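You operate a simulated robot arm through the tools that you are given. There is no shell and no other tool. Be economical: measure what you need, move in short steps, check, and stop when the job is done.

You are at the controls of a simulated two-armed robot. One attempt, no reset.

Task
Fetch the motor carton from the top of the long bench and set it on the steel bench top. Take the nut carton that says "M8" from the top of the long bench and leave it on the assembly bench top. Put the yellow pad on the green bench top away on the top of the long bench. Put the red tray on the grey bench top away on the top of the feeder stand. Put one of the bearing blocks from the grey bench top on the yellow bench top. Put the driver carton that says "48V" from the top of the crate lid on the blue bench top and the driver carton marked "24V" on the green bench top. Any order will do. Set down upright: motor carton, driver carton.

Only the result counts: the job must be done as asked and must still hold three seconds after the hand-in. Knocking over, shifting, dropping, spilling or breaking anything else fails it. A push-on lid holds only when it is set on centred and level and pressed home; a screw cap is set on level and turned clockwise until tight.

Robot
Two 7-joint arms with vacuum grippers on one trunk, on a base that drives. Base frame: it is fixed to the floor where the robot stands at the start and does not move with it; the origin is under the middle of the robot, x ahead of it, y to its left, z up; the surface under the hand at the start is at about z = 740. Lengths are in mm, angles in rad, forces in N, time in s.
The left shoulder is at the start at [70, 174, 1054], the right one opposite. With the tool pointing down near the work surface each hand reaches from about 320 to 800 mm from the robot's upright axis, wherever it stands, measured 20 degrees to its own side. Places, roughly: assembly bench top [4500, -2300, 700]; bearing block (5x6x3 cm) [-1000, 200, 800]; blue bench top [-1300, 2200, 700]; driver carton [500, -2250, 500]; green bench top [1400, 1100, 700]; motor carton [750, 0, 750]; nut carton [750, 250, 750]; red tray (12x9x4 cm) [-900, 1200, 800]; steel bench top [1400, -600, 700]; top of the feeder stand [2900, -700, 500]; top of the long bench [600, 400, 700]; yellow bench top [-1000, -500, 700]; yellow pad (8x5x2 cm) [1400, 700, 700]. Payload 3.5 kg a hand.
Tool frame (each hand has its own): the origin (TCP) lies in the middle of the cups' lips, and z points out of the cups. The gripper has 2 cups of 32 mm across, covering 32 by 80 mm (tool x, y); the bellows give 10 mm. With the vacuum on, a cup seals on a smooth face that it is pressed against (1 to 4 N); it does not hold porous or soft things. The pull reaches 76 N.
Orientation is that of the tool frame in the base frame, as a unit quaternion [w, x, y, z]. With the cups facing straight down, the tool's x points along the base's -x, its y along +y and its z along -z.

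Tools
- The arms move only by the tool arm_command. It takes "left_targets", "right_targets" or both (then of equal length, played together; a hand with none holds still); each is a list of rows, each a list of 7 numbers: the shift along the tool's x, y, z in mm, then the turn, a rotation vector about the tool's x, y, z in degrees, then the vacuum: 1 switches it on, 0 off. In form: [[x, y, z, rx, ry, rz, valve], ...]. A call has 1 to 10 rows; each row is the pose to reach, as a shift and turn from the pose commanded when the call began, along the tool's axes at that moment. A row lasts 0.2 s, in which the tool goes at most 50 mm and 0.15 rad; a call with a longer step from one row to the next is refused whole, and so is a gripper value outside its range. Where a pose cannot be reached the arm comes as near as it can. A force on the tool above 40 N (or 10 N above the force at the start of the call, whichever is more), or a blocked arm, ends the call early, and 0.2 s more pass. The pull builds up within a second once a cup has sealed. Time passes only in rows, and 0.2 s behind the last, so rows that repeat a pose give it time. The reply holds the time, the measured pose of the TCP, the force on the tool along the base axes and the pull of the vacuum, in the units named above and with some noise, with the torque about the TCP (base axes, N m) and any sound that the robot's microphone picked up.
- Cameras (640 x 400 px; columns grow to the right, rows downward): "scene" is now at [105.6, -11.1, 1328.1]; the picture's right is [-0.22, -0.98, 0.00], its down [-0.91, 0.20, -0.36] and it looks along [0.35, -0.08, -0.93] (base axes); focal length 214 px, centre (320, 200). "left" rides on the left gripper at [74, -19, -110] in its tool frame; the picture's right is [0.25, 0.97, 0.00], its down [-0.77, 0.20, -0.60] and it looks along [-0.58, 0.15, 0.80] (tool axes); focal length 218 px, centre (320, 200). "right" rides on the right gripper at [74, 19, -110] in its tool frame; the picture's right is [-0.25, 0.97, 0.00], its down [-0.77, -0.20, -0.60] and it looks along [-0.58, -0.15, 0.80] (tool axes); focal length 218 px, centre (320, 200).
- snapshot(camera): a new picture of that camera. No time passes.
- move_column(by): slides the trunk up (or, below 0, down) by that many mm; the arms and the scene camera ride with it, the base frame stays. It gives what a move gives, with no picture.
- base_move(legs): drives the robot by 1 to 6 legs, each [ahead, turn to the left] in mm and rad, along the robot's own axes; the way and the turn of a leg run together, so that a leg with both is an arc; at most 1500 mm and 3.142 rad a leg. The arms and the cameras ride along, it lands a little off, and it stops where it bumps. It gives what a move gives.
- pan_tilt(pan, tilt): turns the head with the scene camera to pan (to the left, within 1.501 rad either way) and tilt (down, from -0.506 to 1.204), counted from straight ahead of the robot. It gives what a move gives.
- locate(camera, pixels): for up to 12 pixels [column, row] of the newest picture of that camera ("zoom" is the newest enlarged one), the place [x, y, z] in the base frame of the surface seen there, good to about 2 mm. No time passes.
- zoom(camera, box): a new picture of the part [left, top, right, bottom] of that camera's present view, enlarged. No time passes.
- finish_job(): hands the job in; it is judged then, once.

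Go step by step. Measure first, check grasps and placings, and put right what went wrong. The budget is 138 turns and 172 pictures, counting those below and the enlarged ones. Unless the task says otherwise, let go and move clear before handing in, and close with one line.

The tools are called after "Emit:" as name(argument=value, ...) on one line, values as JSON. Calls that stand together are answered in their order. arm_command: Moves the arms, as the interface text tells. Its arguments: {"type":"object","properties":{"left_targets":{"type":"array","items":{"type":"array","items":{"type":"number"}}},"right_targets":{"type":"array","items":{"type":"array","items":{"type":"number"}}}},"required":[]} The other tools are called the same way: move_column (by) slides the trunk up or down; base_move (legs) drives the base; pan_tilt (pan, tilt) turns the head that bears the scene camera; snapshot (camera) takes a picture; locate (camera, pixels) gives the place of the surface under pixels of a picture; zoom (camera, box) takes an enlarged picture of a part of a camera's view; finish_job () hands the job in.

At the start:

```text
time_s: 0.0
left_position: [367.0, 550.1, 1069.5]
left_orientation: [0.0, 0.0, 1.0, 0.0]
left_contact_force: [0.0, -0.2, 0.6]
left_ft_torque: [-0.02, 0.02, 0.0]
left_pull: 0.0
right_position: [519.1, 52.1, 976.1]
right_orientation: [0.0, 0.0, 1.0, 0.0]
right_contact_force: [0.7, -0.4, -0.2]
right_ft_torque: [-0.03, 0.02, 0.01]
right_pull: 0.1
trunk travel left (down, up): [-550.0, 290.0]
robot x, y, heading: [1.4, -0.8, 0.004]
head pan, tilt: [-0.218, 1.201]
```

scene: 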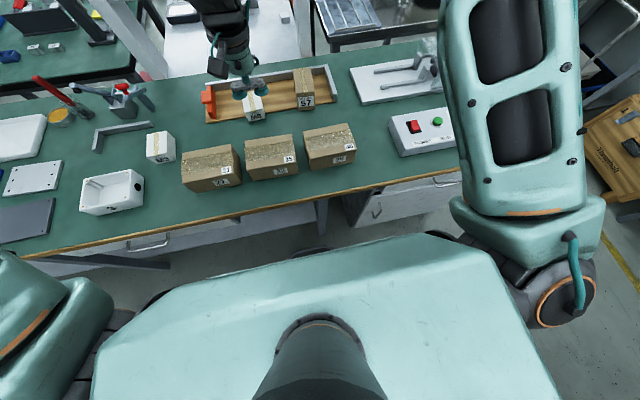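
right: 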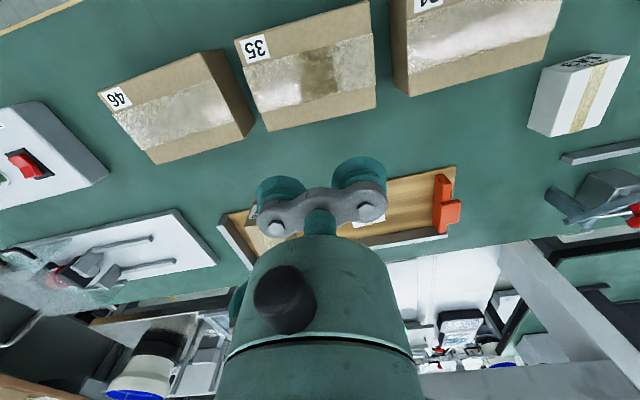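
left: 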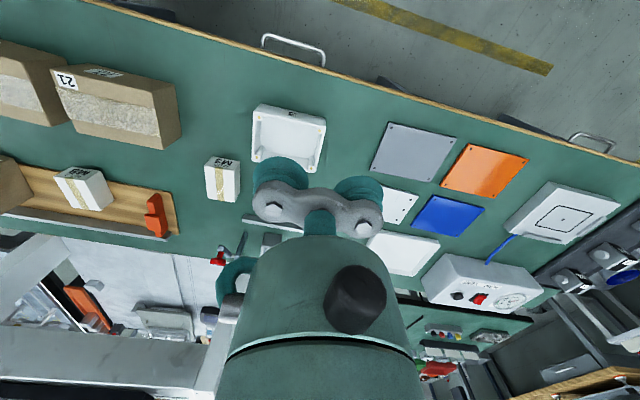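

The scene shows three or more brown cartons, and white cartons at about (160,147) and (252,108). I'll zoom in to read the labels.

Emit:
zoom(camera="scene", box=[140, 60, 370, 200])

Emit:
zoom(camera="left", box=[0, 30, 250, 230])

Emit:
zoom(camera="right", box=[80, 0, 640, 260])

```text
2.78 times, centred on (255, 130) of scene
```

zoom: 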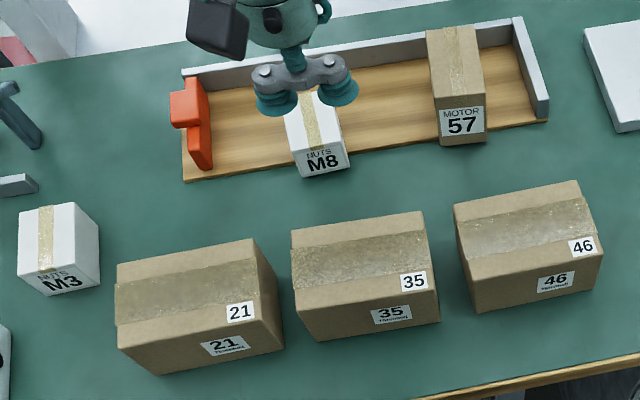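

```text
2.00 times, centred on (125, 130) of left
```

zoom: 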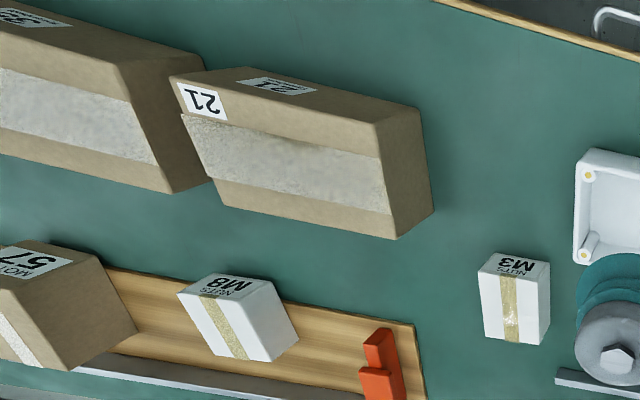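

```text
1.14 times, centred on (360, 130) of right
```

zoom: 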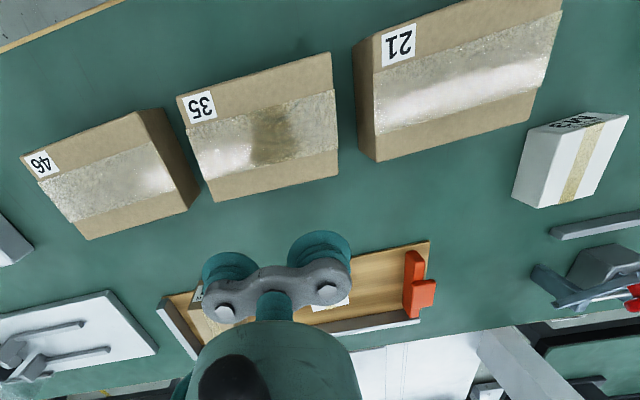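

M8 sits at zoom (315,130) and motor 57 at (460,80), both in the wooden tray. I'll take positions of the tops.

Emit:
zoom(camera="scene", box=[200, 60, 350, 130])

Emit:
snapshot(camera="right")

```text
4.27 times, centred on (275, 95) of scene
```

zoom: 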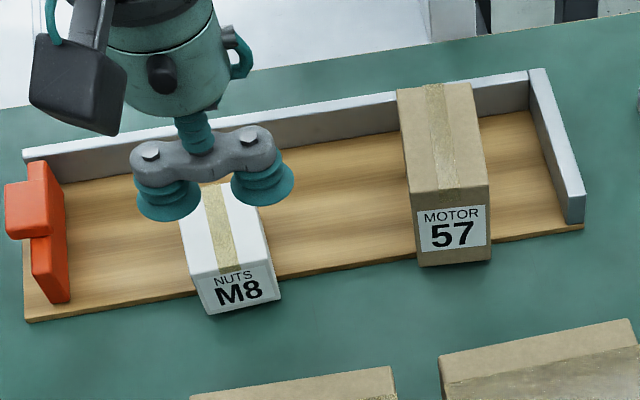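

```text
164 pictures are left
```

right: 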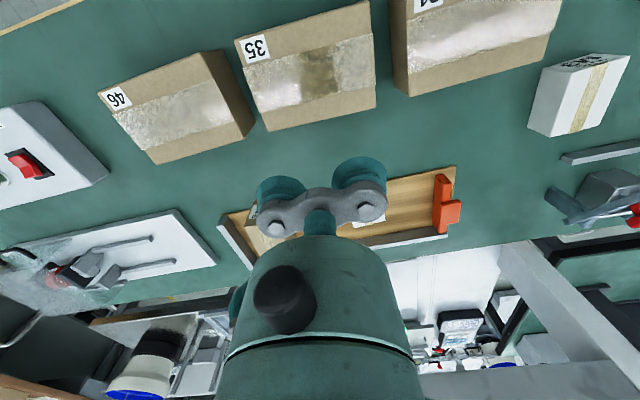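

Emit:
locate(camera="zoom", pixels=[[399, 91], [470, 85], [413, 207], [488, 188], [422, 262], [489, 258], [195, 276], [267, 263], [215, 312], [278, 300], [440, 150], [228, 240]])

Emit:
locate(camera="scene", pixels=[[320, 50], [330, 100], [265, 130], [160, 145], [210, 175]])

```text
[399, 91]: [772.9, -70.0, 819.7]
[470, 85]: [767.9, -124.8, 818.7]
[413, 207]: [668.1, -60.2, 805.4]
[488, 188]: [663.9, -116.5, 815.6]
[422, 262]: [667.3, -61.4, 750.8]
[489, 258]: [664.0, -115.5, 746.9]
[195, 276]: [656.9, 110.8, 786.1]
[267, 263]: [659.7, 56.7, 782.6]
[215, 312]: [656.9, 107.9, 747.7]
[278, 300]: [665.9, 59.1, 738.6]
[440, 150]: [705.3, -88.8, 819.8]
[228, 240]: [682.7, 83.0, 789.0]
```

```text
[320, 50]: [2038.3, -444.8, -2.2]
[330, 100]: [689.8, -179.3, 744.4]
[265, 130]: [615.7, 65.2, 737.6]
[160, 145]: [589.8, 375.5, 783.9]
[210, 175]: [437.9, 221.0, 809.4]
```

Motor carton spans x 666–770, y −61…−120, top z 819; M8 front edge at x 658, y 57–110, top z 788. Now I'll survey the surroundings for benches and driving lanes.

Emit:
pan_tilt(pan=1.4, tilt=0.3)

Emit:
snapshot(camera="scene")

Emit:
pan_tilt(pan=0.5, tilt=0.4)

Emit:
snapshot(camera="scene")

Emit:
pan_tilt(pan=-1.4, tilt=0.3)

Emit:
snapshot(camera="scene")

Emit:
pan_tilt(pan=-0.5, tilt=0.4)

Emit:
snapshot(camera="scene")

```text
time_s: 1.7
left_position: [367.5, 549.3, 1069.5]
left_orientation: [0.0, 0.0, 1.0, 0.0]
left_contact_force: [0.9, -0.1, 0.9]
left_ft_torque: [0.02, 0.01, -0.01]
left_pull: 0.1
right_position: [519.2, 52.9, 976.0]
right_orientation: [0.0, 0.001, 1.0, 0.0]
right_contact_force: [-0.4, -0.1, -0.7]
right_ft_torque: [-0.03, -0.01, 0.01]
right_pull: 0.0
trunk travel left (down, up): [-550.0, 290.0]
robot x, y, heading: [-1.5, 0.0, -0.0]
head pan, tilt: [1.4, 0.3]
```

```text
163 pictures are left
```

scene: 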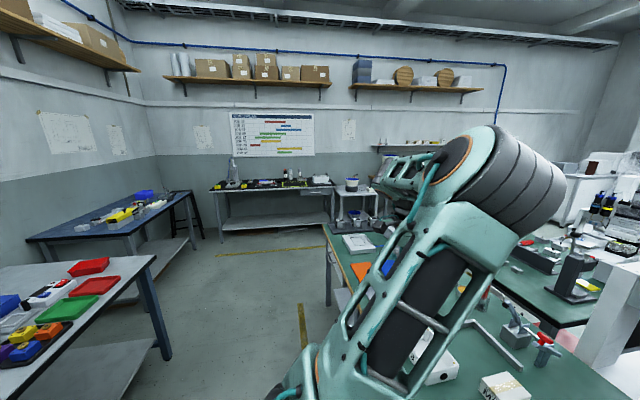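

```text
time_s: 2.9
left_position: [367.5, 549.0, 1069.0]
left_orientation: [0.0, 0.0, 1.0, 0.001]
left_contact_force: [-0.2, -0.1, 0.1]
left_ft_torque: [-0.01, -0.02, 0.02]
left_pull: 0.0
right_position: [518.7, 52.8, 975.6]
right_orientation: [0.0, 0.0, 1.0, 0.0]
right_contact_force: [-0.5, 0.8, -0.2]
right_ft_torque: [0.01, -0.03, -0.02]
right_pull: 0.1
trunk travel left (down, up): [-550.0, 290.0]
robot x, y, heading: [1.6, -2.2, -0.001]
head pan, tilt: [0.499, 0.4]
```

```text
162 pictures are left
```

scene: 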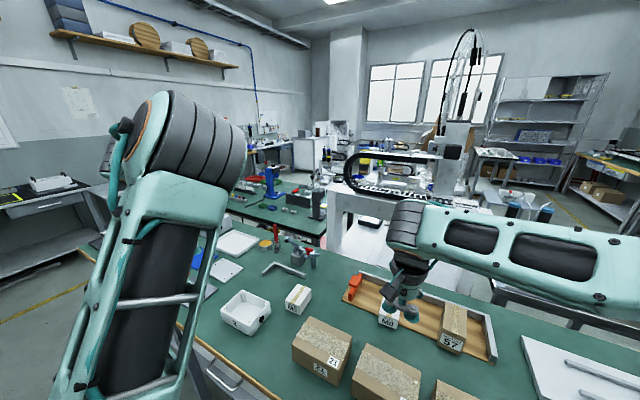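

```text
time_s: 4.8
left_position: [367.9, 551.0, 1068.6]
left_orientation: [0.0, 0.0, 1.0, 0.0]
left_contact_force: [-0.4, 0.3, 0.5]
left_ft_torque: [-0.02, -0.03, -0.02]
left_pull: 0.0
right_position: [519.0, 52.2, 975.0]
right_orientation: [0.0, 0.0, 1.0, 0.0]
right_contact_force: [1.0, 0.0, 0.3]
right_ft_torque: [0.03, -0.02, -0.02]
right_pull: 0.0
trunk travel left (down, up): [-550.0, 290.0]
robot x, y, heading: [1.7, -1.0, -0.006]
head pan, tilt: [-1.4, 0.3]
```

```text
161 pictures are left
```

scene: 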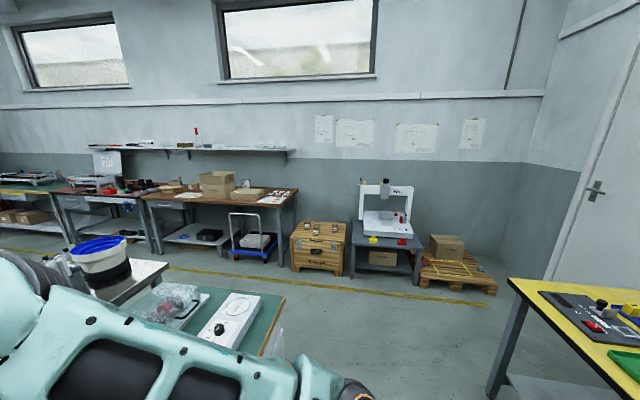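

```text
time_s: 6.0
left_position: [366.8, 549.9, 1068.1]
left_orientation: [0.0, 0.0, 1.0, -0.001]
left_contact_force: [0.2, 0.1, -0.3]
left_ft_torque: [-0.03, -0.01, 0.01]
left_pull: 0.0
right_position: [519.7, 52.7, 975.5]
right_orientation: [0.0, 0.0, 1.0, 0.0]
right_contact_force: [0.8, 1.0, 0.5]
right_ft_torque: [0.0, -0.04, 0.04]
right_pull: 0.1
trunk travel left (down, up): [-550.0, 290.0]
robot x, y, heading: [0.2, -0.8, -0.001]
head pan, tilt: [-0.499, 0.4]
```

```text
160 pictures are left
```

scene: 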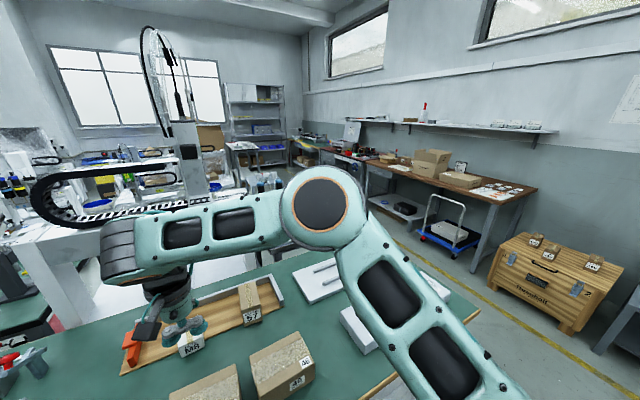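

The drive layout: drivers sit on the crate at right, steel/green benches lie behind the long bench. I'll move the right hand over the motor carton, turned 85° so the cups lie along its length.

Emit:
arm_command(right_targets=[[-20, -14.5, 10, 0, 0, -8.52, 0], [-40, -29, 20, 0, 0, -17.04, 0], [-60, -43.5, 30, 0, 0, -25.56, 0], [-80, -58, 40, 0, 0, -34.08, 0], [-100, -72.5, 50, 0, 0, -42.6, 0], [-120, -87, 60, 0, 0, -51.12, 0], [-140, -101.5, 70, 0, 0, -59.64, 0], [-160, -116, 80, 0, 0, -68.16, 0], [-180, -130.5, 90, 0, 0, -76.68, 0], [-199, -145, 100, 0, 0, -85.2, 0]])

Emit:
pan_tilt(pan=0.0, tilt=1.0)

Emit:
snapshot(camera="scene")

Emit:
snapshot(camera="right")

```text
time_s: 8.2
left_position: [368.0, 548.2, 1070.0]
left_orientation: [-0.001, 0.0, 1.0, 0.0]
left_contact_force: [1.1, -1.2, 0.2]
left_ft_torque: [-0.01, 0.04, 0.02]
left_pull: 0.0
right_position: [719.6, -94.3, 876.6]
right_orientation: [0.0, -0.677, 0.736, 0.0]
right_contact_force: [-0.6, -0.7, 0.2]
right_ft_torque: [0.01, 0.02, -0.03]
right_pull: 0.2
trunk travel left (down, up): [-550.0, 290.0]
robot x, y, heading: [0.4, 2.8, -0.0]
head pan, tilt: [-0.499, 0.4]
```

```text
time_s: 9.2
left_position: [367.9, 548.9, 1068.5]
left_orientation: [0.0, 0.0, 1.0, 0.0]
left_contact_force: [0.0, -0.6, 0.0]
left_ft_torque: [0.0, 0.0, -0.01]
left_pull: 0.1
right_position: [718.4, -93.3, 876.7]
right_orientation: [0.0, -0.676, 0.737, 0.0]
right_contact_force: [-0.5, 0.7, 0.6]
right_ft_torque: [-0.01, -0.01, 0.04]
right_pull: 0.1
trunk travel left (down, up): [-550.0, 290.0]
robot x, y, heading: [1.6, -3.8, -0.006]
head pan, tilt: [0.0, 1.0]
```

```text
159 pictures are left
```

scene: 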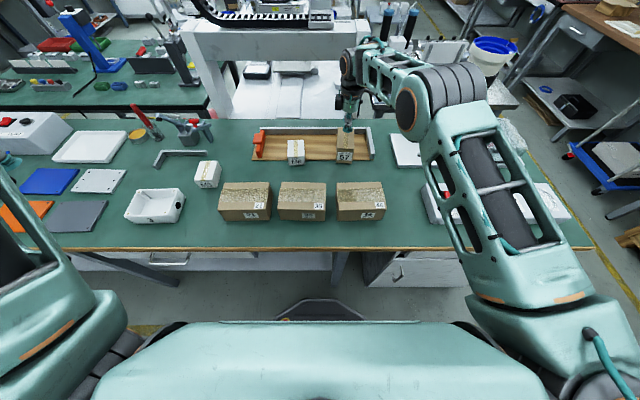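

```text
158 pictures are left
```

right: 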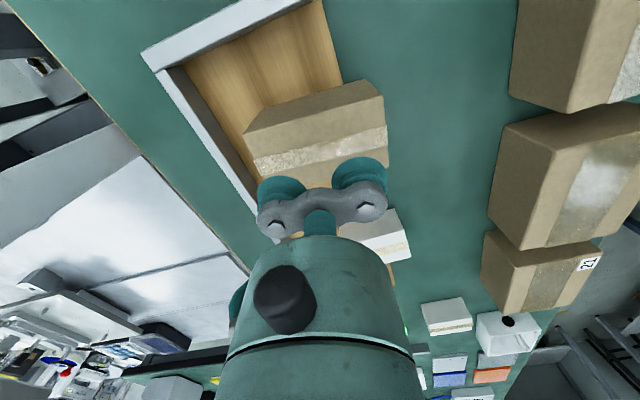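

The right hand hangs over the motor carton with cups along its length. I'll get the M8 outline, then descend on the motor.

Emit:
zoom(camera="scene", box=[240, 110, 400, 190])

Emit:
arm_command(right_targets=[[0, 0, 30, 0, 0, 0, 1], [0, 0, 50, 0, 0, 0, 1], [0, 0, 56, 0, 0, 0, 1], [0, 0, 59, 0, 0, 0, 1], [0, 0, 61, 0, 0, 0, 1], [0, 0, 61, 0, 0, 0, 1], [0, 0, 61, 0, 0, 0, 1], [0, 0, 61, 0, 0, 0, 1], [0, 0, 61, 0, 0, 0, 1]])

```text
4.00 times, centred on (320, 150) of scene
```

zoom: 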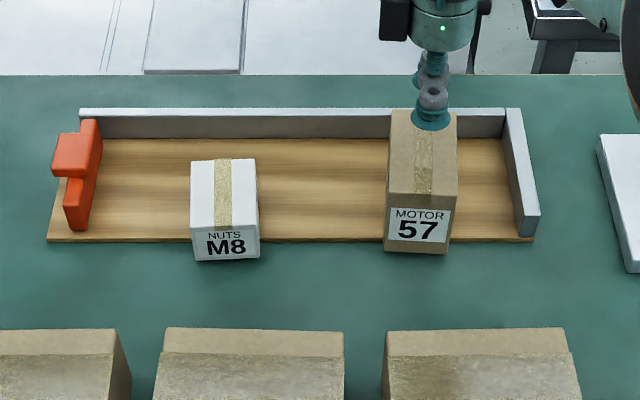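

```text
time_s: 11.2
left_position: [364.5, 549.5, 1070.0]
left_orientation: [0.001, 0.0, 1.0, 0.0]
left_contact_force: [0.1, -0.3, 0.0]
left_ft_torque: [0.0, -0.04, 0.02]
left_pull: 0.1
right_position: [717.1, -92.2, 817.3]
right_orientation: [0.003, -0.677, 0.736, -0.002]
right_contact_force: [13.4, -0.1, 30.8]
right_ft_torque: [-0.06, -0.29, 0.1]
right_pull: 75.2
trunk travel left (down, up): [-550.0, 290.0]
robot x, y, heading: [-0.9, -1.3, -0.005]
head pan, tilt: [0.0, 1.0]
```

The motor is sealed (pull 75 N). I'll lift it and measure the M8 top at zoom (192,160),(256,158),(259,230),(192,235).

Emit:
arm_command(right_targets=[[0, 0, -10, 0, 0, 0, 1], [0, 0, -40, 0, 0, 0, 1], [0, 0, -80, 0, 0, 0, 1], [0, 0, -110, 0, 0, 0, 1], [0, 0, -140, 0, 0, 0, 1], [0, 0, -140, 0, 0, 0, 1]])

Emit:
locate(camera="zoom", pixels=[[195, 163], [252, 162], [256, 226], [195, 229], [223, 195], [257, 255], [200, 260], [350, 73], [350, 330], [620, 140], [300, 200], [60, 150]])

```text
time_s: 12.6
left_position: [368.7, 549.4, 1067.7]
left_orientation: [0.0, 0.0, 1.0, 0.0]
left_contact_force: [0.5, -0.2, -0.5]
left_ft_torque: [0.0, 0.01, 0.0]
left_pull: 0.0
right_position: [720.0, -93.8, 954.3]
right_orientation: [-0.001, -0.677, 0.736, 0.001]
right_contact_force: [0.9, -0.7, -6.7]
right_ft_torque: [0.0, 0.04, 0.03]
right_pull: 75.2
trunk travel left (down, up): [-550.0, 290.0]
robot x, y, heading: [-1.4, -1.5, 0.002]
head pan, tilt: [0.0, 1.0]
```

```text
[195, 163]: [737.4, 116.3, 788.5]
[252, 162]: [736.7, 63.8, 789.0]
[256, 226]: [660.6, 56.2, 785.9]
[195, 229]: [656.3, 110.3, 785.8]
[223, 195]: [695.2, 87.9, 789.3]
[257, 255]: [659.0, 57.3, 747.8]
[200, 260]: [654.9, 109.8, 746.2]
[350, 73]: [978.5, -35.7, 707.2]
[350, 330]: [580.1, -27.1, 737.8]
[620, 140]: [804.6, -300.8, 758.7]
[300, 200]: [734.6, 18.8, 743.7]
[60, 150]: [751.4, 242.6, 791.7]
```

M8 measures x 657–738, y 57–115, centre (698,86.5), top 789, yaw about +4°. The motor weighs about 7 N. I'll swing the right hand out of the way and bring the left hand in, turned so both cups fit diagonally.

Emit:
arm_command(right_targets=[[19, 13, 0, 0, 0, 0, 1], [38, 27, 0, 0, 0, 0, 1], [58, 40, 0, 0, 0, 0, 1], [77, 54, 0, 0, 0, 0, 1], [96, 67, 0, 0, 0, 0, 1], [115, 80, 0, 0, 0, 0, 1], [134, 94, 0, 0, 0, 0, 1], [154, 107, 0, 0, 0, 0, 1], [173, 121, 0, 0, 0, 0, 1], [192, 134, 0, 0, 0, 0, 1]], left_targets=[[-23.3, -34.9, 9, 0, 0, 6.6, 0], [-46.6, -69.8, 18, 0, 0, 13.2, 0], [-69.9, -104.7, 27, 0, 0, 19.8, 0], [-93.2, -139.6, 36, 0, 0, 26.4, 0], [-116.5, -174.5, 45, 0, 0, 33, 0], [-139.8, -209.4, 54, 0, 0, 39.6, 0], [-163.1, -244.3, 63, 0, 0, 46.2, 0], [-186.4, -279.2, 72, 0, 0, 52.8, 0], [-209.7, -314.1, 81, 0, 0, 59.4, 0], [-233, -349, 90, 0, 0, 66, 0]])

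```text
time_s: 14.8
left_position: [603.5, 198.4, 978.3]
left_orientation: [-0.001, 0.545, 0.838, 0.001]
left_contact_force: [0.2, -0.6, 0.0]
left_ft_torque: [0.01, 0.0, 0.01]
left_pull: 0.1
right_position: [569.6, -273.3, 953.6]
right_orientation: [0.0, -0.677, 0.736, 0.002]
right_contact_force: [-1.0, -0.2, -6.5]
right_ft_torque: [0.0, 0.01, 0.01]
right_pull: 76.1
trunk travel left (down, up): [-550.0, 290.0]
robot x, y, heading: [-0.1, -1.4, -0.0]
head pan, tilt: [0.0, 1.0]
```

Both hands got there. The left hand now goes over M8 and down onto it with vacuum on.

Emit:
arm_command(left_targets=[[-36, 11, 20, 0, 0, 0, 0], [-72, 21, 50, 0, 0, 0, 0], [-108, 32, 80, 0, 0, 0, 0], [-144.5, 43, 110, 0, 0, 0, 0], [-144.5, 43, 150, 0, 0, 0, 0], [-144.5, 43, 175, 0, 0, 0, 1], [-144.5, 43, 186, 0, 0, 0, 1], [-144.5, 43, 190, 0, 0, 0, 1], [-144.5, 43, 192, 0, 0, 0, 1], [-144.5, 43, 192, 0, 0, 0, 1]])

Emit:
snapshot(camera="scene")

```text
time_s: 16.9
left_position: [699.0, 83.5, 791.2]
left_orientation: [0.003, 0.545, 0.838, 0.002]
left_contact_force: [10.5, -5.0, 25.4]
left_ft_torque: [-0.06, -0.05, -0.03]
left_pull: 75.6
right_position: [567.3, -274.2, 954.5]
right_orientation: [0.001, -0.677, 0.736, 0.0]
right_contact_force: [-0.3, -0.1, -7.6]
right_ft_torque: [-0.06, 0.01, 0.02]
right_pull: 75.2
trunk travel left (down, up): [-550.0, 290.0]
robot x, y, heading: [0.8, -3.1, 0.001]
head pan, tilt: [0.0, 1.0]
```

```text
156 pictures are left
```

scene: 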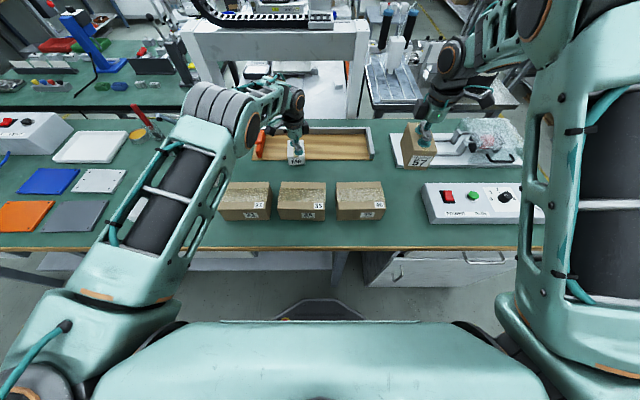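

M8 sealed (75.6 N). Lift it and draw it back to the left side.

Emit:
arm_command(left_targets=[[0, 0, -15, 0, 0, 0, 1], [0, 0, -60, 0, 0, 0, 1], [0, 0, -105, 0, 0, 0, 1], [0, 0, -150, 0, 0, 0, 1], [40, -9, -165, 0, 0, 0, 1], [82, -19, -165, 0, 0, 0, 1], [124, -28, -165, 0, 0, 0, 1], [166, -38, -165, 0, 0, 0, 1], [207, -47, -165, 0, 0, 0, 1], [244, -56, -165, 0, 0, 0, 1]])

Emit:
pan_tilt(pan=-0.7, tilt=0.55)

Emit:
snapshot(camera="scene")

```text
time_s: 19.1
left_position: [547.6, 285.2, 949.1]
left_orientation: [0.0, 0.545, 0.839, -0.001]
left_contact_force: [-0.4, 0.2, -3.1]
left_ft_torque: [0.0, -0.03, 0.01]
left_pull: 75.3
right_position: [568.3, -271.9, 954.9]
right_orientation: [0.0, -0.676, 0.737, 0.0]
right_contact_force: [0.4, 0.3, -7.0]
right_ft_torque: [0.02, -0.01, 0.03]
right_pull: 75.5
trunk travel left (down, up): [-550.0, 290.0]
robot x, y, heading: [2.0, -1.8, 0.002]
head pan, tilt: [0.0, 1.0]
```

```text
time_s: 20.2
left_position: [547.6, 284.2, 950.1]
left_orientation: [0.0, 0.545, 0.838, 0.0]
left_contact_force: [-0.6, 0.3, -2.2]
left_ft_torque: [-0.05, -0.04, 0.0]
left_pull: 75.4
right_position: [569.9, -272.5, 953.9]
right_orientation: [-0.001, -0.677, 0.736, 0.001]
right_contact_force: [0.9, 0.0, -8.0]
right_ft_torque: [-0.02, -0.03, 0.03]
right_pull: 75.7
trunk travel left (down, up): [-550.0, 290.0]
robot x, y, heading: [0.3, -0.3, 0.001]
head pan, tilt: [-0.7, 0.55]
```

```text
155 pictures are left
```

scene: 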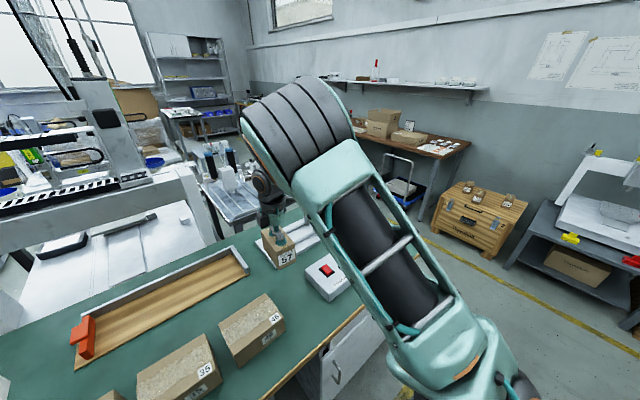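

Steel bench appears around (235,200). I'll measure bench edges and floor for the driving lane.

Emit:
locate(camera="scene", pixels=[[232, 215], [205, 190], [270, 196], [220, 165], [245, 190], [258, 200], [345, 325], [430, 225], [500, 270], [445, 200], [415, 145], [460, 150]])

Emit:
zoom(camera="scene", box=[180, 90, 480, 270])

```text
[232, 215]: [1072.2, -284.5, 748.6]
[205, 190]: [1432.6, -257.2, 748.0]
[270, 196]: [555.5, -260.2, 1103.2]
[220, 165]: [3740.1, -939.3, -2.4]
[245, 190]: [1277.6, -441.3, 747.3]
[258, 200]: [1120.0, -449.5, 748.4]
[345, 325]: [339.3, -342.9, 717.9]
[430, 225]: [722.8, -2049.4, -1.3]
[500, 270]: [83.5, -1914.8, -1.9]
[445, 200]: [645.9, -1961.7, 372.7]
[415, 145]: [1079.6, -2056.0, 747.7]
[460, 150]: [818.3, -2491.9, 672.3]
```

```text
2.13 times, centred on (330, 180) of scene
```

zoom: 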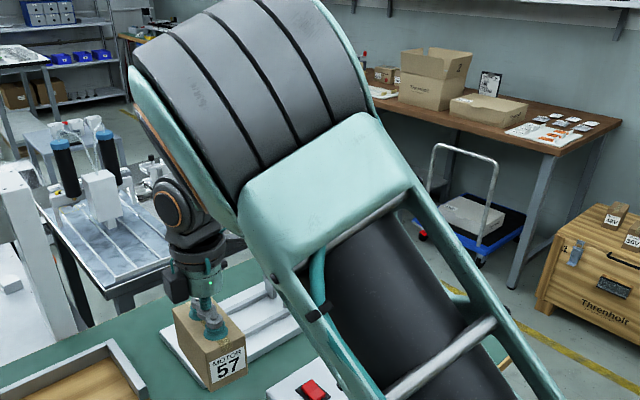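

Steel bench top is at z≈748, from x≈1070, y≈−260 southward. I'll back off, turn right and drive into the aisle, then look.

Emit:
base_move(legs=[[-120, 0], [0, -1.571], [1200, 0], [0, 1.571]])

Emit:
pan_tilt(pan=0.5, tilt=0.5)

Emit:
snapshot(camera="scene")

Emit:
pan_tilt(pan=-0.1, tilt=0.4)

Emit:
snapshot(camera="scene")

```text
time_s: 34.7
left_position: [424.9, -944.1, 950.3]
left_orientation: [-0.001, 0.566, 0.824, -0.001]
left_contact_force: [-0.4, 0.2, -2.6]
left_ft_torque: [-0.02, 0.01, 0.01]
left_pull: 75.2
right_position: [417.6, -1502.4, 954.5]
right_orientation: [0.0, -0.658, 0.753, 0.001]
right_contact_force: [0.3, 0.2, -5.7]
right_ft_torque: [0.01, 0.01, 0.04]
right_pull: 75.8
trunk travel left (down, up): [-550.0, 290.0]
robot x, y, heading: [-136.7, -1199.9, -0.053]
head pan, tilt: [-0.7, 0.55]
```

```text
time_s: 36.1
left_position: [426.4, -944.5, 949.1]
left_orientation: [0.0, 0.566, 0.824, 0.0]
left_contact_force: [0.4, 0.4, -3.7]
left_ft_torque: [0.01, -0.02, -0.02]
left_pull: 75.8
right_position: [417.7, -1502.2, 953.0]
right_orientation: [0.0, -0.658, 0.753, 0.001]
right_contact_force: [-0.8, -0.2, -6.8]
right_ft_torque: [0.05, 0.04, -0.05]
right_pull: 75.2
trunk travel left (down, up): [-550.0, 290.0]
robot x, y, heading: [-134.7, -1197.5, -0.05]
head pan, tilt: [0.499, 0.499]
```

```text
153 pictures are left
```

scene: 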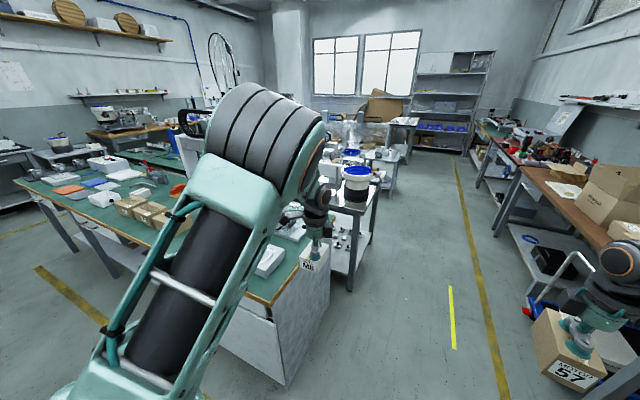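

```text
time_s: 37.1
left_position: [426.6, -943.5, 950.0]
left_orientation: [0.0, 0.567, 0.824, -0.001]
left_contact_force: [0.1, 0.9, -1.5]
left_ft_torque: [0.0, 0.01, 0.03]
left_pull: 75.2
right_position: [417.2, -1501.5, 952.5]
right_orientation: [0.0, -0.657, 0.754, 0.001]
right_contact_force: [-1.3, 0.5, -7.7]
right_ft_torque: [0.0, 0.02, -0.02]
right_pull: 75.7
trunk travel left (down, up): [-550.0, 290.0]
robot x, y, heading: [-135.3, -1199.8, -0.052]
head pan, tilt: [-0.099, 0.4]
```

```text
152 pictures are left
```

scene: 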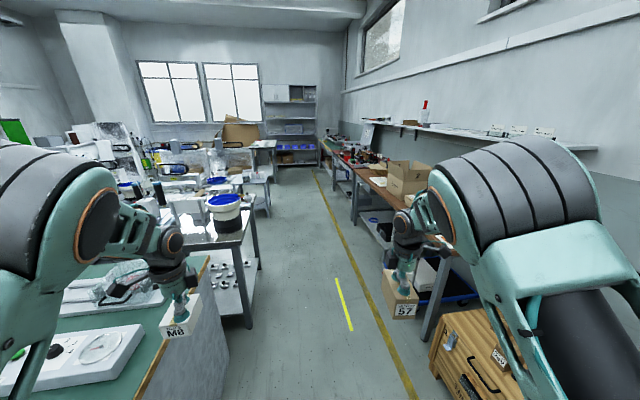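

The aisle runs straight ahead between the benches. I'll measure the steel bench edge (px 245,230), long bench corner (205,260), and right-hand benches.

Emit:
locate(camera="scene", pixels=[[246, 218], [238, 238], [200, 236], [206, 260], [145, 395], [262, 160], [270, 178], [440, 300], [348, 163], [365, 190], [322, 145], [430, 215]])

Emit:
zoom(camera="scene", box=[180, 90, 440, 270])

```text
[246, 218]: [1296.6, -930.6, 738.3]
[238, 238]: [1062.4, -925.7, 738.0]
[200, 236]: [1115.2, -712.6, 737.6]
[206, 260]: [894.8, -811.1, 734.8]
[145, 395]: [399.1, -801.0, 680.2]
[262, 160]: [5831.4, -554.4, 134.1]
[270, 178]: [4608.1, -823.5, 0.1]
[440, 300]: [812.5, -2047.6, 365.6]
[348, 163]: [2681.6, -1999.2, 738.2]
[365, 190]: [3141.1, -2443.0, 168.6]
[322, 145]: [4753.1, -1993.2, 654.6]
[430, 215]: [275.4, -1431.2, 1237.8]
```

```text
2.22 times, centred on (310, 180) of scene
```

zoom: 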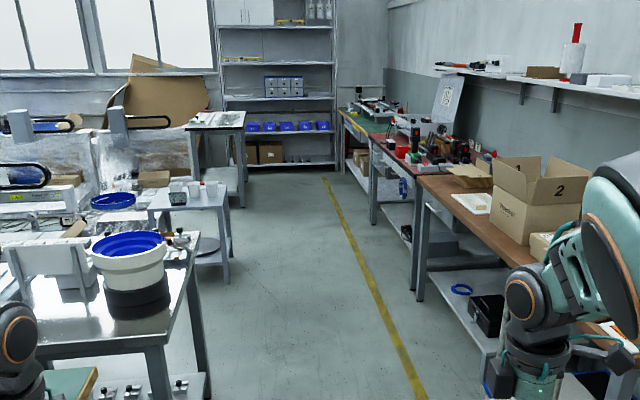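

Steel bench south edge is y≈−930 and the aisle spans y −930…−2000. I'll drive ahead in the aisle and look at the steel bench for free room.

Emit:
base_move(legs=[[0, -0.17], [1000, 0], [0, 0.222]])

Emit:
pan_tilt(pan=0.75, tilt=0.65)

Emit:
snapshot(camera="scene")

Emit:
pan_tilt(pan=-0.4, tilt=0.3)

Emit:
snapshot(camera="scene")

```text
time_s: 43.8
left_position: [1386.6, -1139.5, 949.0]
left_orientation: [-0.001, 0.546, 0.838, 0.0]
left_contact_force: [0.1, 0.6, -2.1]
left_ft_torque: [0.01, 0.0, 0.0]
left_pull: 75.6
right_position: [1405.9, -1696.3, 953.6]
right_orientation: [0.0, -0.676, 0.737, 0.002]
right_contact_force: [0.2, 0.4, -6.6]
right_ft_torque: [0.03, 0.02, 0.02]
right_pull: 75.2
trunk travel left (down, up): [-550.0, 290.0]
robot x, y, heading: [835.4, -1421.0, -0.008]
head pan, tilt: [-0.099, 0.4]
```

```text
time_s: 45.0
left_position: [1386.8, -1138.9, 950.7]
left_orientation: [-0.001, 0.546, 0.838, -0.001]
left_contact_force: [-0.3, -0.2, -3.5]
left_ft_torque: [-0.01, 0.05, -0.02]
left_pull: 75.8
right_position: [1406.1, -1694.5, 954.2]
right_orientation: [0.0, -0.675, 0.737, 0.001]
right_contact_force: [-0.4, -0.5, -6.9]
right_ft_torque: [-0.03, 0.02, -0.01]
right_pull: 75.8
trunk travel left (down, up): [-550.0, 290.0]
robot x, y, heading: [837.9, -1420.9, -0.008]
head pan, tilt: [0.75, 0.649]
```

```text
150 pictures are left
```

scene: 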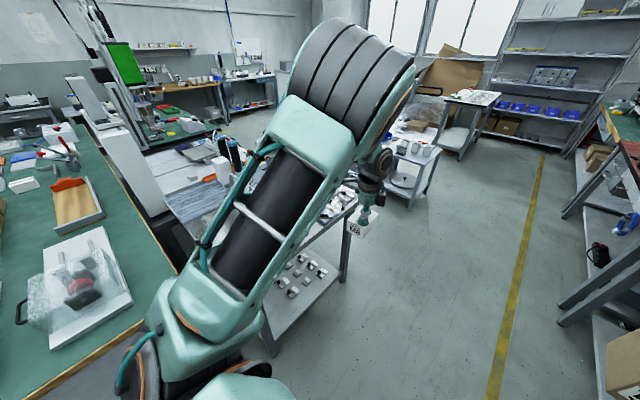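

```text
time_s: 46.3
left_position: [1387.4, -1138.6, 949.4]
left_orientation: [0.0, 0.546, 0.838, -0.001]
left_contact_force: [0.6, -0.7, -3.0]
left_ft_torque: [0.0, -0.01, -0.04]
left_pull: 75.6
right_position: [1405.6, -1696.0, 954.0]
right_orientation: [0.001, -0.676, 0.737, 0.0]
right_contact_force: [-0.7, -0.1, -6.9]
right_ft_torque: [-0.04, 0.03, -0.01]
right_pull: 75.4
trunk travel left (down, up): [-550.0, 290.0]
robot x, y, heading: [838.1, -1420.4, -0.002]
head pan, tilt: [-0.4, 0.3]
```

```text
149 pictures are left
```

scene: 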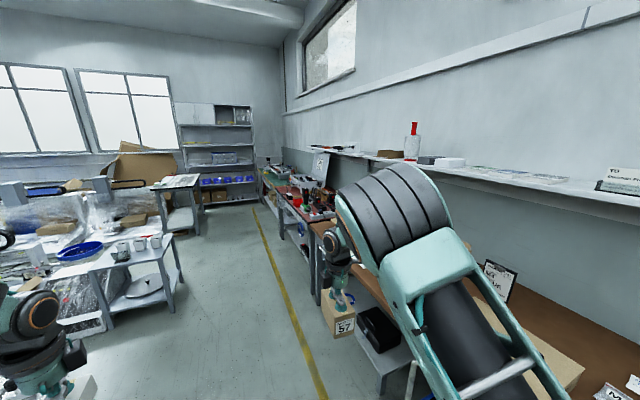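

The left arm hides the steel bench. I'll raise the trunk for clearance, drive beside the bench, and turn to face it.

Emit:
move_column(by=200)

Emit:
base_move(legs=[[500, 0], [0, 1.571]])

Emit:
pan_tilt(pan=0.0, tilt=0.9)

Emit:
snapshot(camera="scene")

```text
time_s: 48.5
left_position: [1386.6, -1139.6, 1150.4]
left_orientation: [-0.001, 0.546, 0.838, -0.001]
left_contact_force: [-0.5, -0.1, -2.9]
left_ft_torque: [0.01, 0.03, 0.0]
left_pull: 75.4
right_position: [1406.4, -1695.2, 1153.3]
right_orientation: [0.0, -0.675, 0.738, 0.002]
right_contact_force: [-1.4, -0.4, -6.3]
right_ft_torque: [0.01, 0.03, -0.01]
right_pull: 75.2
trunk travel left (down, up): [-750.0, 90.0]
robot x, y, heading: [841.1, -1419.5, -0.002]
head pan, tilt: [-0.4, 0.3]
```

```text
time_s: 55.2
left_position: [1046.2, -873.8, 1148.7]
left_orientation: [0.0, -0.203, 0.979, -0.001]
left_contact_force: [0.8, 0.7, -3.1]
left_ft_torque: [-0.01, -0.03, 0.02]
left_pull: 75.5
right_position: [1604.1, -857.0, 1153.2]
right_orientation: [0.002, 0.999, -0.047, -0.001]
right_contact_force: [0.2, -0.1, -6.9]
right_ft_torque: [-0.04, 0.02, 0.0]
right_pull: 75.2
trunk travel left (down, up): [-750.0, 90.0]
robot x, y, heading: [1326.1, -1420.9, 1.559]
head pan, tilt: [-0.4, 0.3]
```

```text
time_s: 56.2
left_position: [1046.6, -872.4, 1148.5]
left_orientation: [-0.001, -0.203, 0.979, -0.001]
left_contact_force: [0.1, 0.5, -1.8]
left_ft_torque: [0.02, 0.01, 0.03]
left_pull: 75.1
right_position: [1604.4, -856.6, 1153.2]
right_orientation: [0.0, 0.999, -0.046, -0.001]
right_contact_force: [-0.7, 0.6, -7.6]
right_ft_torque: [0.01, 0.01, 0.01]
right_pull: 75.8
trunk travel left (down, up): [-750.0, 90.0]
robot x, y, heading: [1329.8, -1426.2, 1.557]
head pan, tilt: [0.0, 0.901]
```

```text
148 pictures are left
```

scene: 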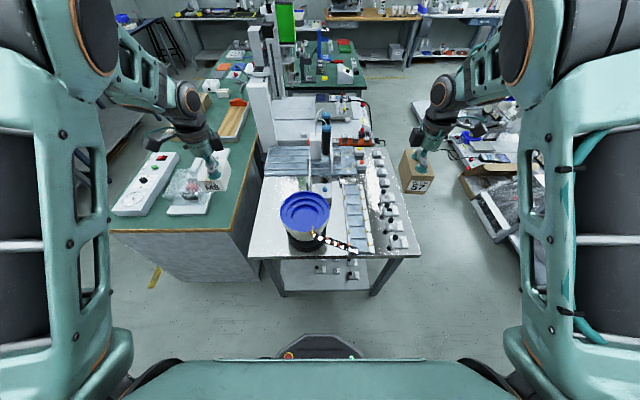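

Emit:
zoom(camera="scene", box=[230, 110, 430, 280])

Emit:
locate(camera="zoom", pixels=[[90, 300], [80, 380], [90, 440], [180, 230], [120, 240], [370, 300], [430, 250], [480, 430], [590, 430], [250, 290], [450, 350], [380, 190]])

```text
2.35 times, centred on (330, 195) of scene
```

zoom: 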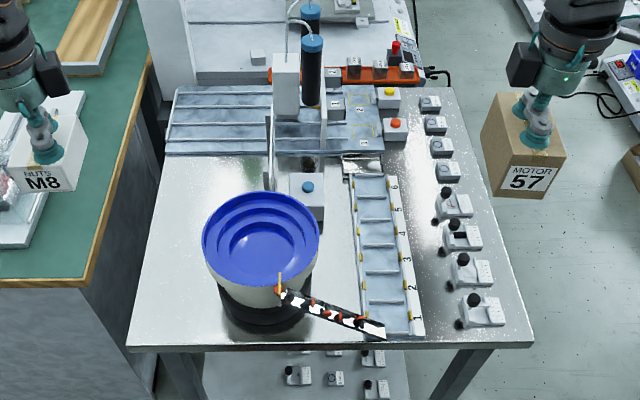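

```text
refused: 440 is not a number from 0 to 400
```

Free steel surface is left of the bucket around zoom (170,240). Measuring it.

Emit:
locate(camera="zoom", pixels=[[162, 170], [132, 342], [180, 340], [210, 330], [202, 240], [255, 160], [262, 190], [205, 165], [170, 250], [235, 300], [235, 180], [260, 200]])

```text
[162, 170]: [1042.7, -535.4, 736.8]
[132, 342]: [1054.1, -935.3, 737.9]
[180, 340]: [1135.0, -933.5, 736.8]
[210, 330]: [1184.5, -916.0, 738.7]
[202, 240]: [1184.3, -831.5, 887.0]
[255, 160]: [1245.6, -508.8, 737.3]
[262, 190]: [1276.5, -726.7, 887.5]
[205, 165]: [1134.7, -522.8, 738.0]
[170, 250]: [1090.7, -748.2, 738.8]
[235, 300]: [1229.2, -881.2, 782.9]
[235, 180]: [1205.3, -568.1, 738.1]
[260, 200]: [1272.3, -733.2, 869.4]
```

Free strip is x 1050–1180, y −930…−510; the bucket rim starts at x 1184 with top 887. I'll shift the robot about 420 mm to −x so the right hand reaches (1110,−800) comfortably.

Emit:
base_move(legs=[[0, 1.582], [420, 0], [0, -1.571]])

Emit:
snapshot(camera="scene")

```text
time_s: 66.5
left_position: [638.6, -863.3, 1149.2]
left_orientation: [0.0, -0.193, 0.981, -0.001]
left_contact_force: [0.2, 0.8, -3.9]
left_ft_torque: [0.02, -0.03, 0.01]
left_pull: 75.5
right_position: [1195.1, -858.2, 1153.6]
right_orientation: [0.001, 0.998, -0.058, -0.001]
right_contact_force: [-0.4, 0.2, -6.0]
right_ft_torque: [-0.06, 0.03, 0.04]
right_pull: 75.5
trunk travel left (down, up): [-750.0, 90.0]
robot x, y, heading: [903.3, -1418.9, 1.537]
head pan, tilt: [0.0, 0.901]
```

```text
146 pictures are left
```

scene: 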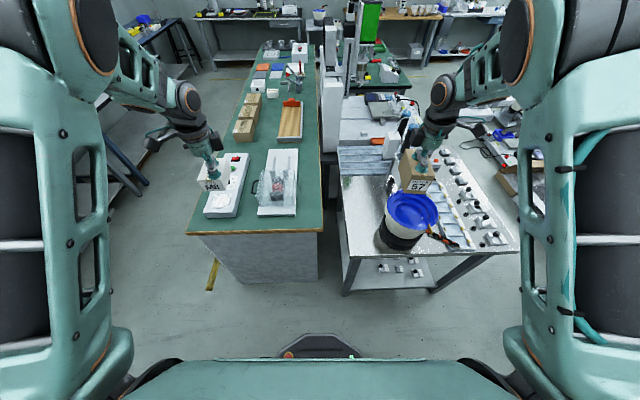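

Position good. I'll move the right hand over (1110,−800) squared up, then lower the trunk 200.

Emit:
arm_command(right_targets=[[-30, -16, 0, 0, 0, -2.2, 1], [-60, -32, 0, 0, 0, -4.4, 1], [-91, -47.7, 0, 0, 0, -6.6, 1], [-91, -47.7, 0, 0, 0, -6.6, 1]])

Emit:
move_column(by=-200)

Emit:
snapshot(camera="right")

Emit:
snapshot(camera="scene")

```text
time_s: 67.5
left_position: [638.0, -861.0, 1149.2]
left_orientation: [0.0, -0.193, 0.981, -0.001]
left_contact_force: [0.0, -0.1, -3.7]
left_ft_torque: [-0.01, -0.02, 0.0]
left_pull: 75.1
right_position: [1112.0, -800.1, 1153.8]
right_orientation: [0.0, 1.0, 0.0, -0.001]
right_contact_force: [0.3, 0.7, -7.0]
right_ft_torque: [-0.02, 0.02, 0.01]
right_pull: 74.9
trunk travel left (down, up): [-750.0, 90.0]
robot x, y, heading: [904.6, -1416.7, 1.542]
head pan, tilt: [0.0, 0.901]
```

```text
time_s: 69.7
left_position: [637.6, -862.8, 949.6]
left_orientation: [0.001, -0.193, 0.981, -0.001]
left_contact_force: [0.2, -0.2, -3.2]
left_ft_torque: [-0.01, -0.02, 0.01]
left_pull: 75.3
right_position: [1111.4, -800.1, 954.2]
right_orientation: [0.001, 1.0, 0.0, 0.0]
right_contact_force: [-0.2, 0.2, -6.8]
right_ft_torque: [-0.07, 0.02, 0.0]
right_pull: 75.6
trunk travel left (down, up): [-550.0, 290.0]
robot x, y, heading: [903.8, -1421.2, 1.538]
head pan, tilt: [0.0, 0.901]
```

```text
145 pictures are left
```

right: 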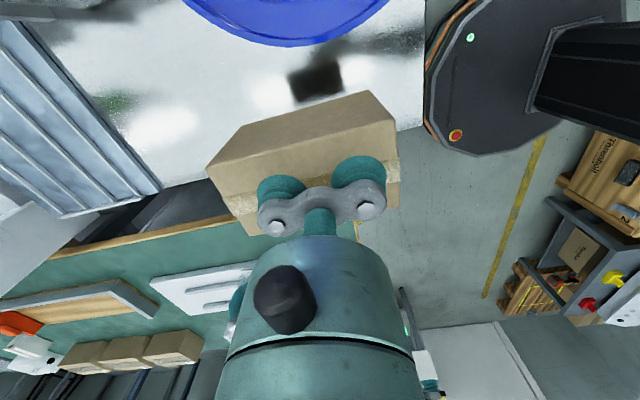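

```text
144 pictures are left
```

scene: 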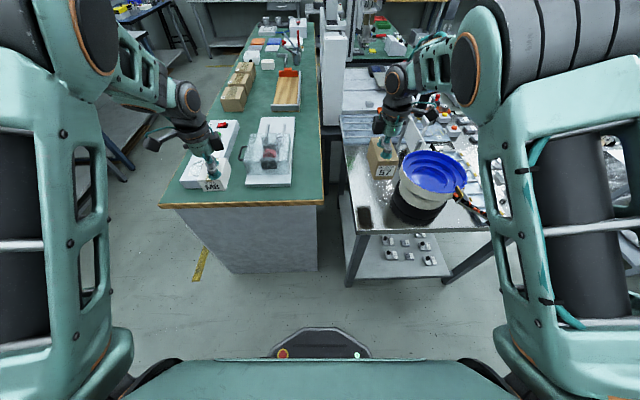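

The hand camera sits on the bucket side, so I'll place deeper at (1095,−700), clear of the rim, then lower to just above contact.

Emit:
arm_command(right_targets=[[-7, -48, 0, 0, 0, 0, 1], [-15, -96, 0, 0, 0, 0, 1], [-15, -100, 30, 0, 0, 0, 1], [-15, -100, 70, 0, 0, 0, 1], [-15, -100, 110, 0, 0, 0, 1], [-15, -100, 130, 0, 0, 0, 1], [-15, -100, 138, 0, 0, 0, 1], [-15, -100, 141, 0, 0, 0, 1], [-15, -100, 144, 0, 0, 0, 1]])

Emit:
snapshot(camera="scene")

Emit:
snapshot(camera="right")

```text
time_s: 71.7
left_position: [636.3, -863.1, 950.1]
left_orientation: [0.0, -0.193, 0.981, 0.0]
left_contact_force: [-1.1, -0.2, -2.8]
left_ft_torque: [0.05, -0.04, 0.0]
left_pull: 74.7
right_position: [1096.9, -700.6, 814.7]
right_orientation: [-0.005, 1.0, 0.001, 0.0]
right_contact_force: [2.6, 10.8, 23.6]
right_ft_torque: [-0.65, -0.06, 0.09]
right_pull: 75.0
trunk travel left (down, up): [-550.0, 290.0]
robot x, y, heading: [906.8, -1424.0, 1.536]
head pan, tilt: [0.0, 0.901]
```

```text
143 pictures are left
```

scene: 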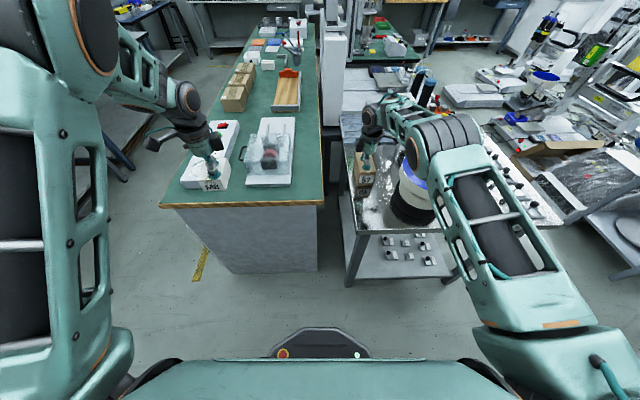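

```text
142 pictures are left
```

right: 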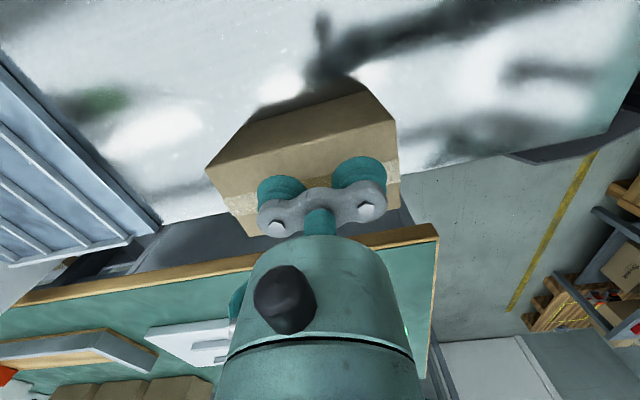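

The carton is in contact with the steel top (+30 N). Release, wait, and lift straight up.

Emit:
arm_command(right_targets=[[0, 0, -2, 0, 0, 0, 0], [0, 0, -3, 0, 0, 0, 0], [0, 0, -3, 0, 0, 0, 0], [0, 0, -3, 0, 0, 0, 0], [0, 0, -8, 0, 0, 0, 0], [0, 0, -25, 0, 0, 0, 0], [0, 0, -60, 0, 0, 0, 0], [0, 0, -105, 0, 0, 0, 0], [0, 0, -150, 0, 0, 0, 0]])

Emit:
zoom(camera="scene", box=[300, 60, 480, 260])

```text
time_s: 73.7
left_position: [637.2, -862.6, 950.3]
left_orientation: [0.0, -0.193, 0.981, 0.0]
left_contact_force: [-0.2, -0.4, -2.2]
left_ft_torque: [0.0, 0.02, -0.03]
left_pull: 75.4
right_position: [1094.7, -700.2, 961.7]
right_orientation: [0.0, 1.0, 0.001, -0.001]
right_contact_force: [0.1, 0.2, -0.1]
right_ft_torque: [0.0, 0.02, 0.02]
right_pull: 0.1
trunk travel left (down, up): [-550.0, 290.0]
robot x, y, heading: [907.0, -1420.4, 1.54]
head pan, tilt: [0.0, 0.901]
```

```text
2.00 times, centred on (390, 160) of scene
```

zoom: 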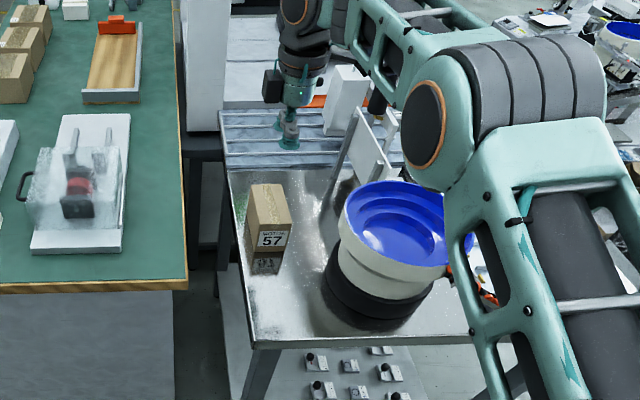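

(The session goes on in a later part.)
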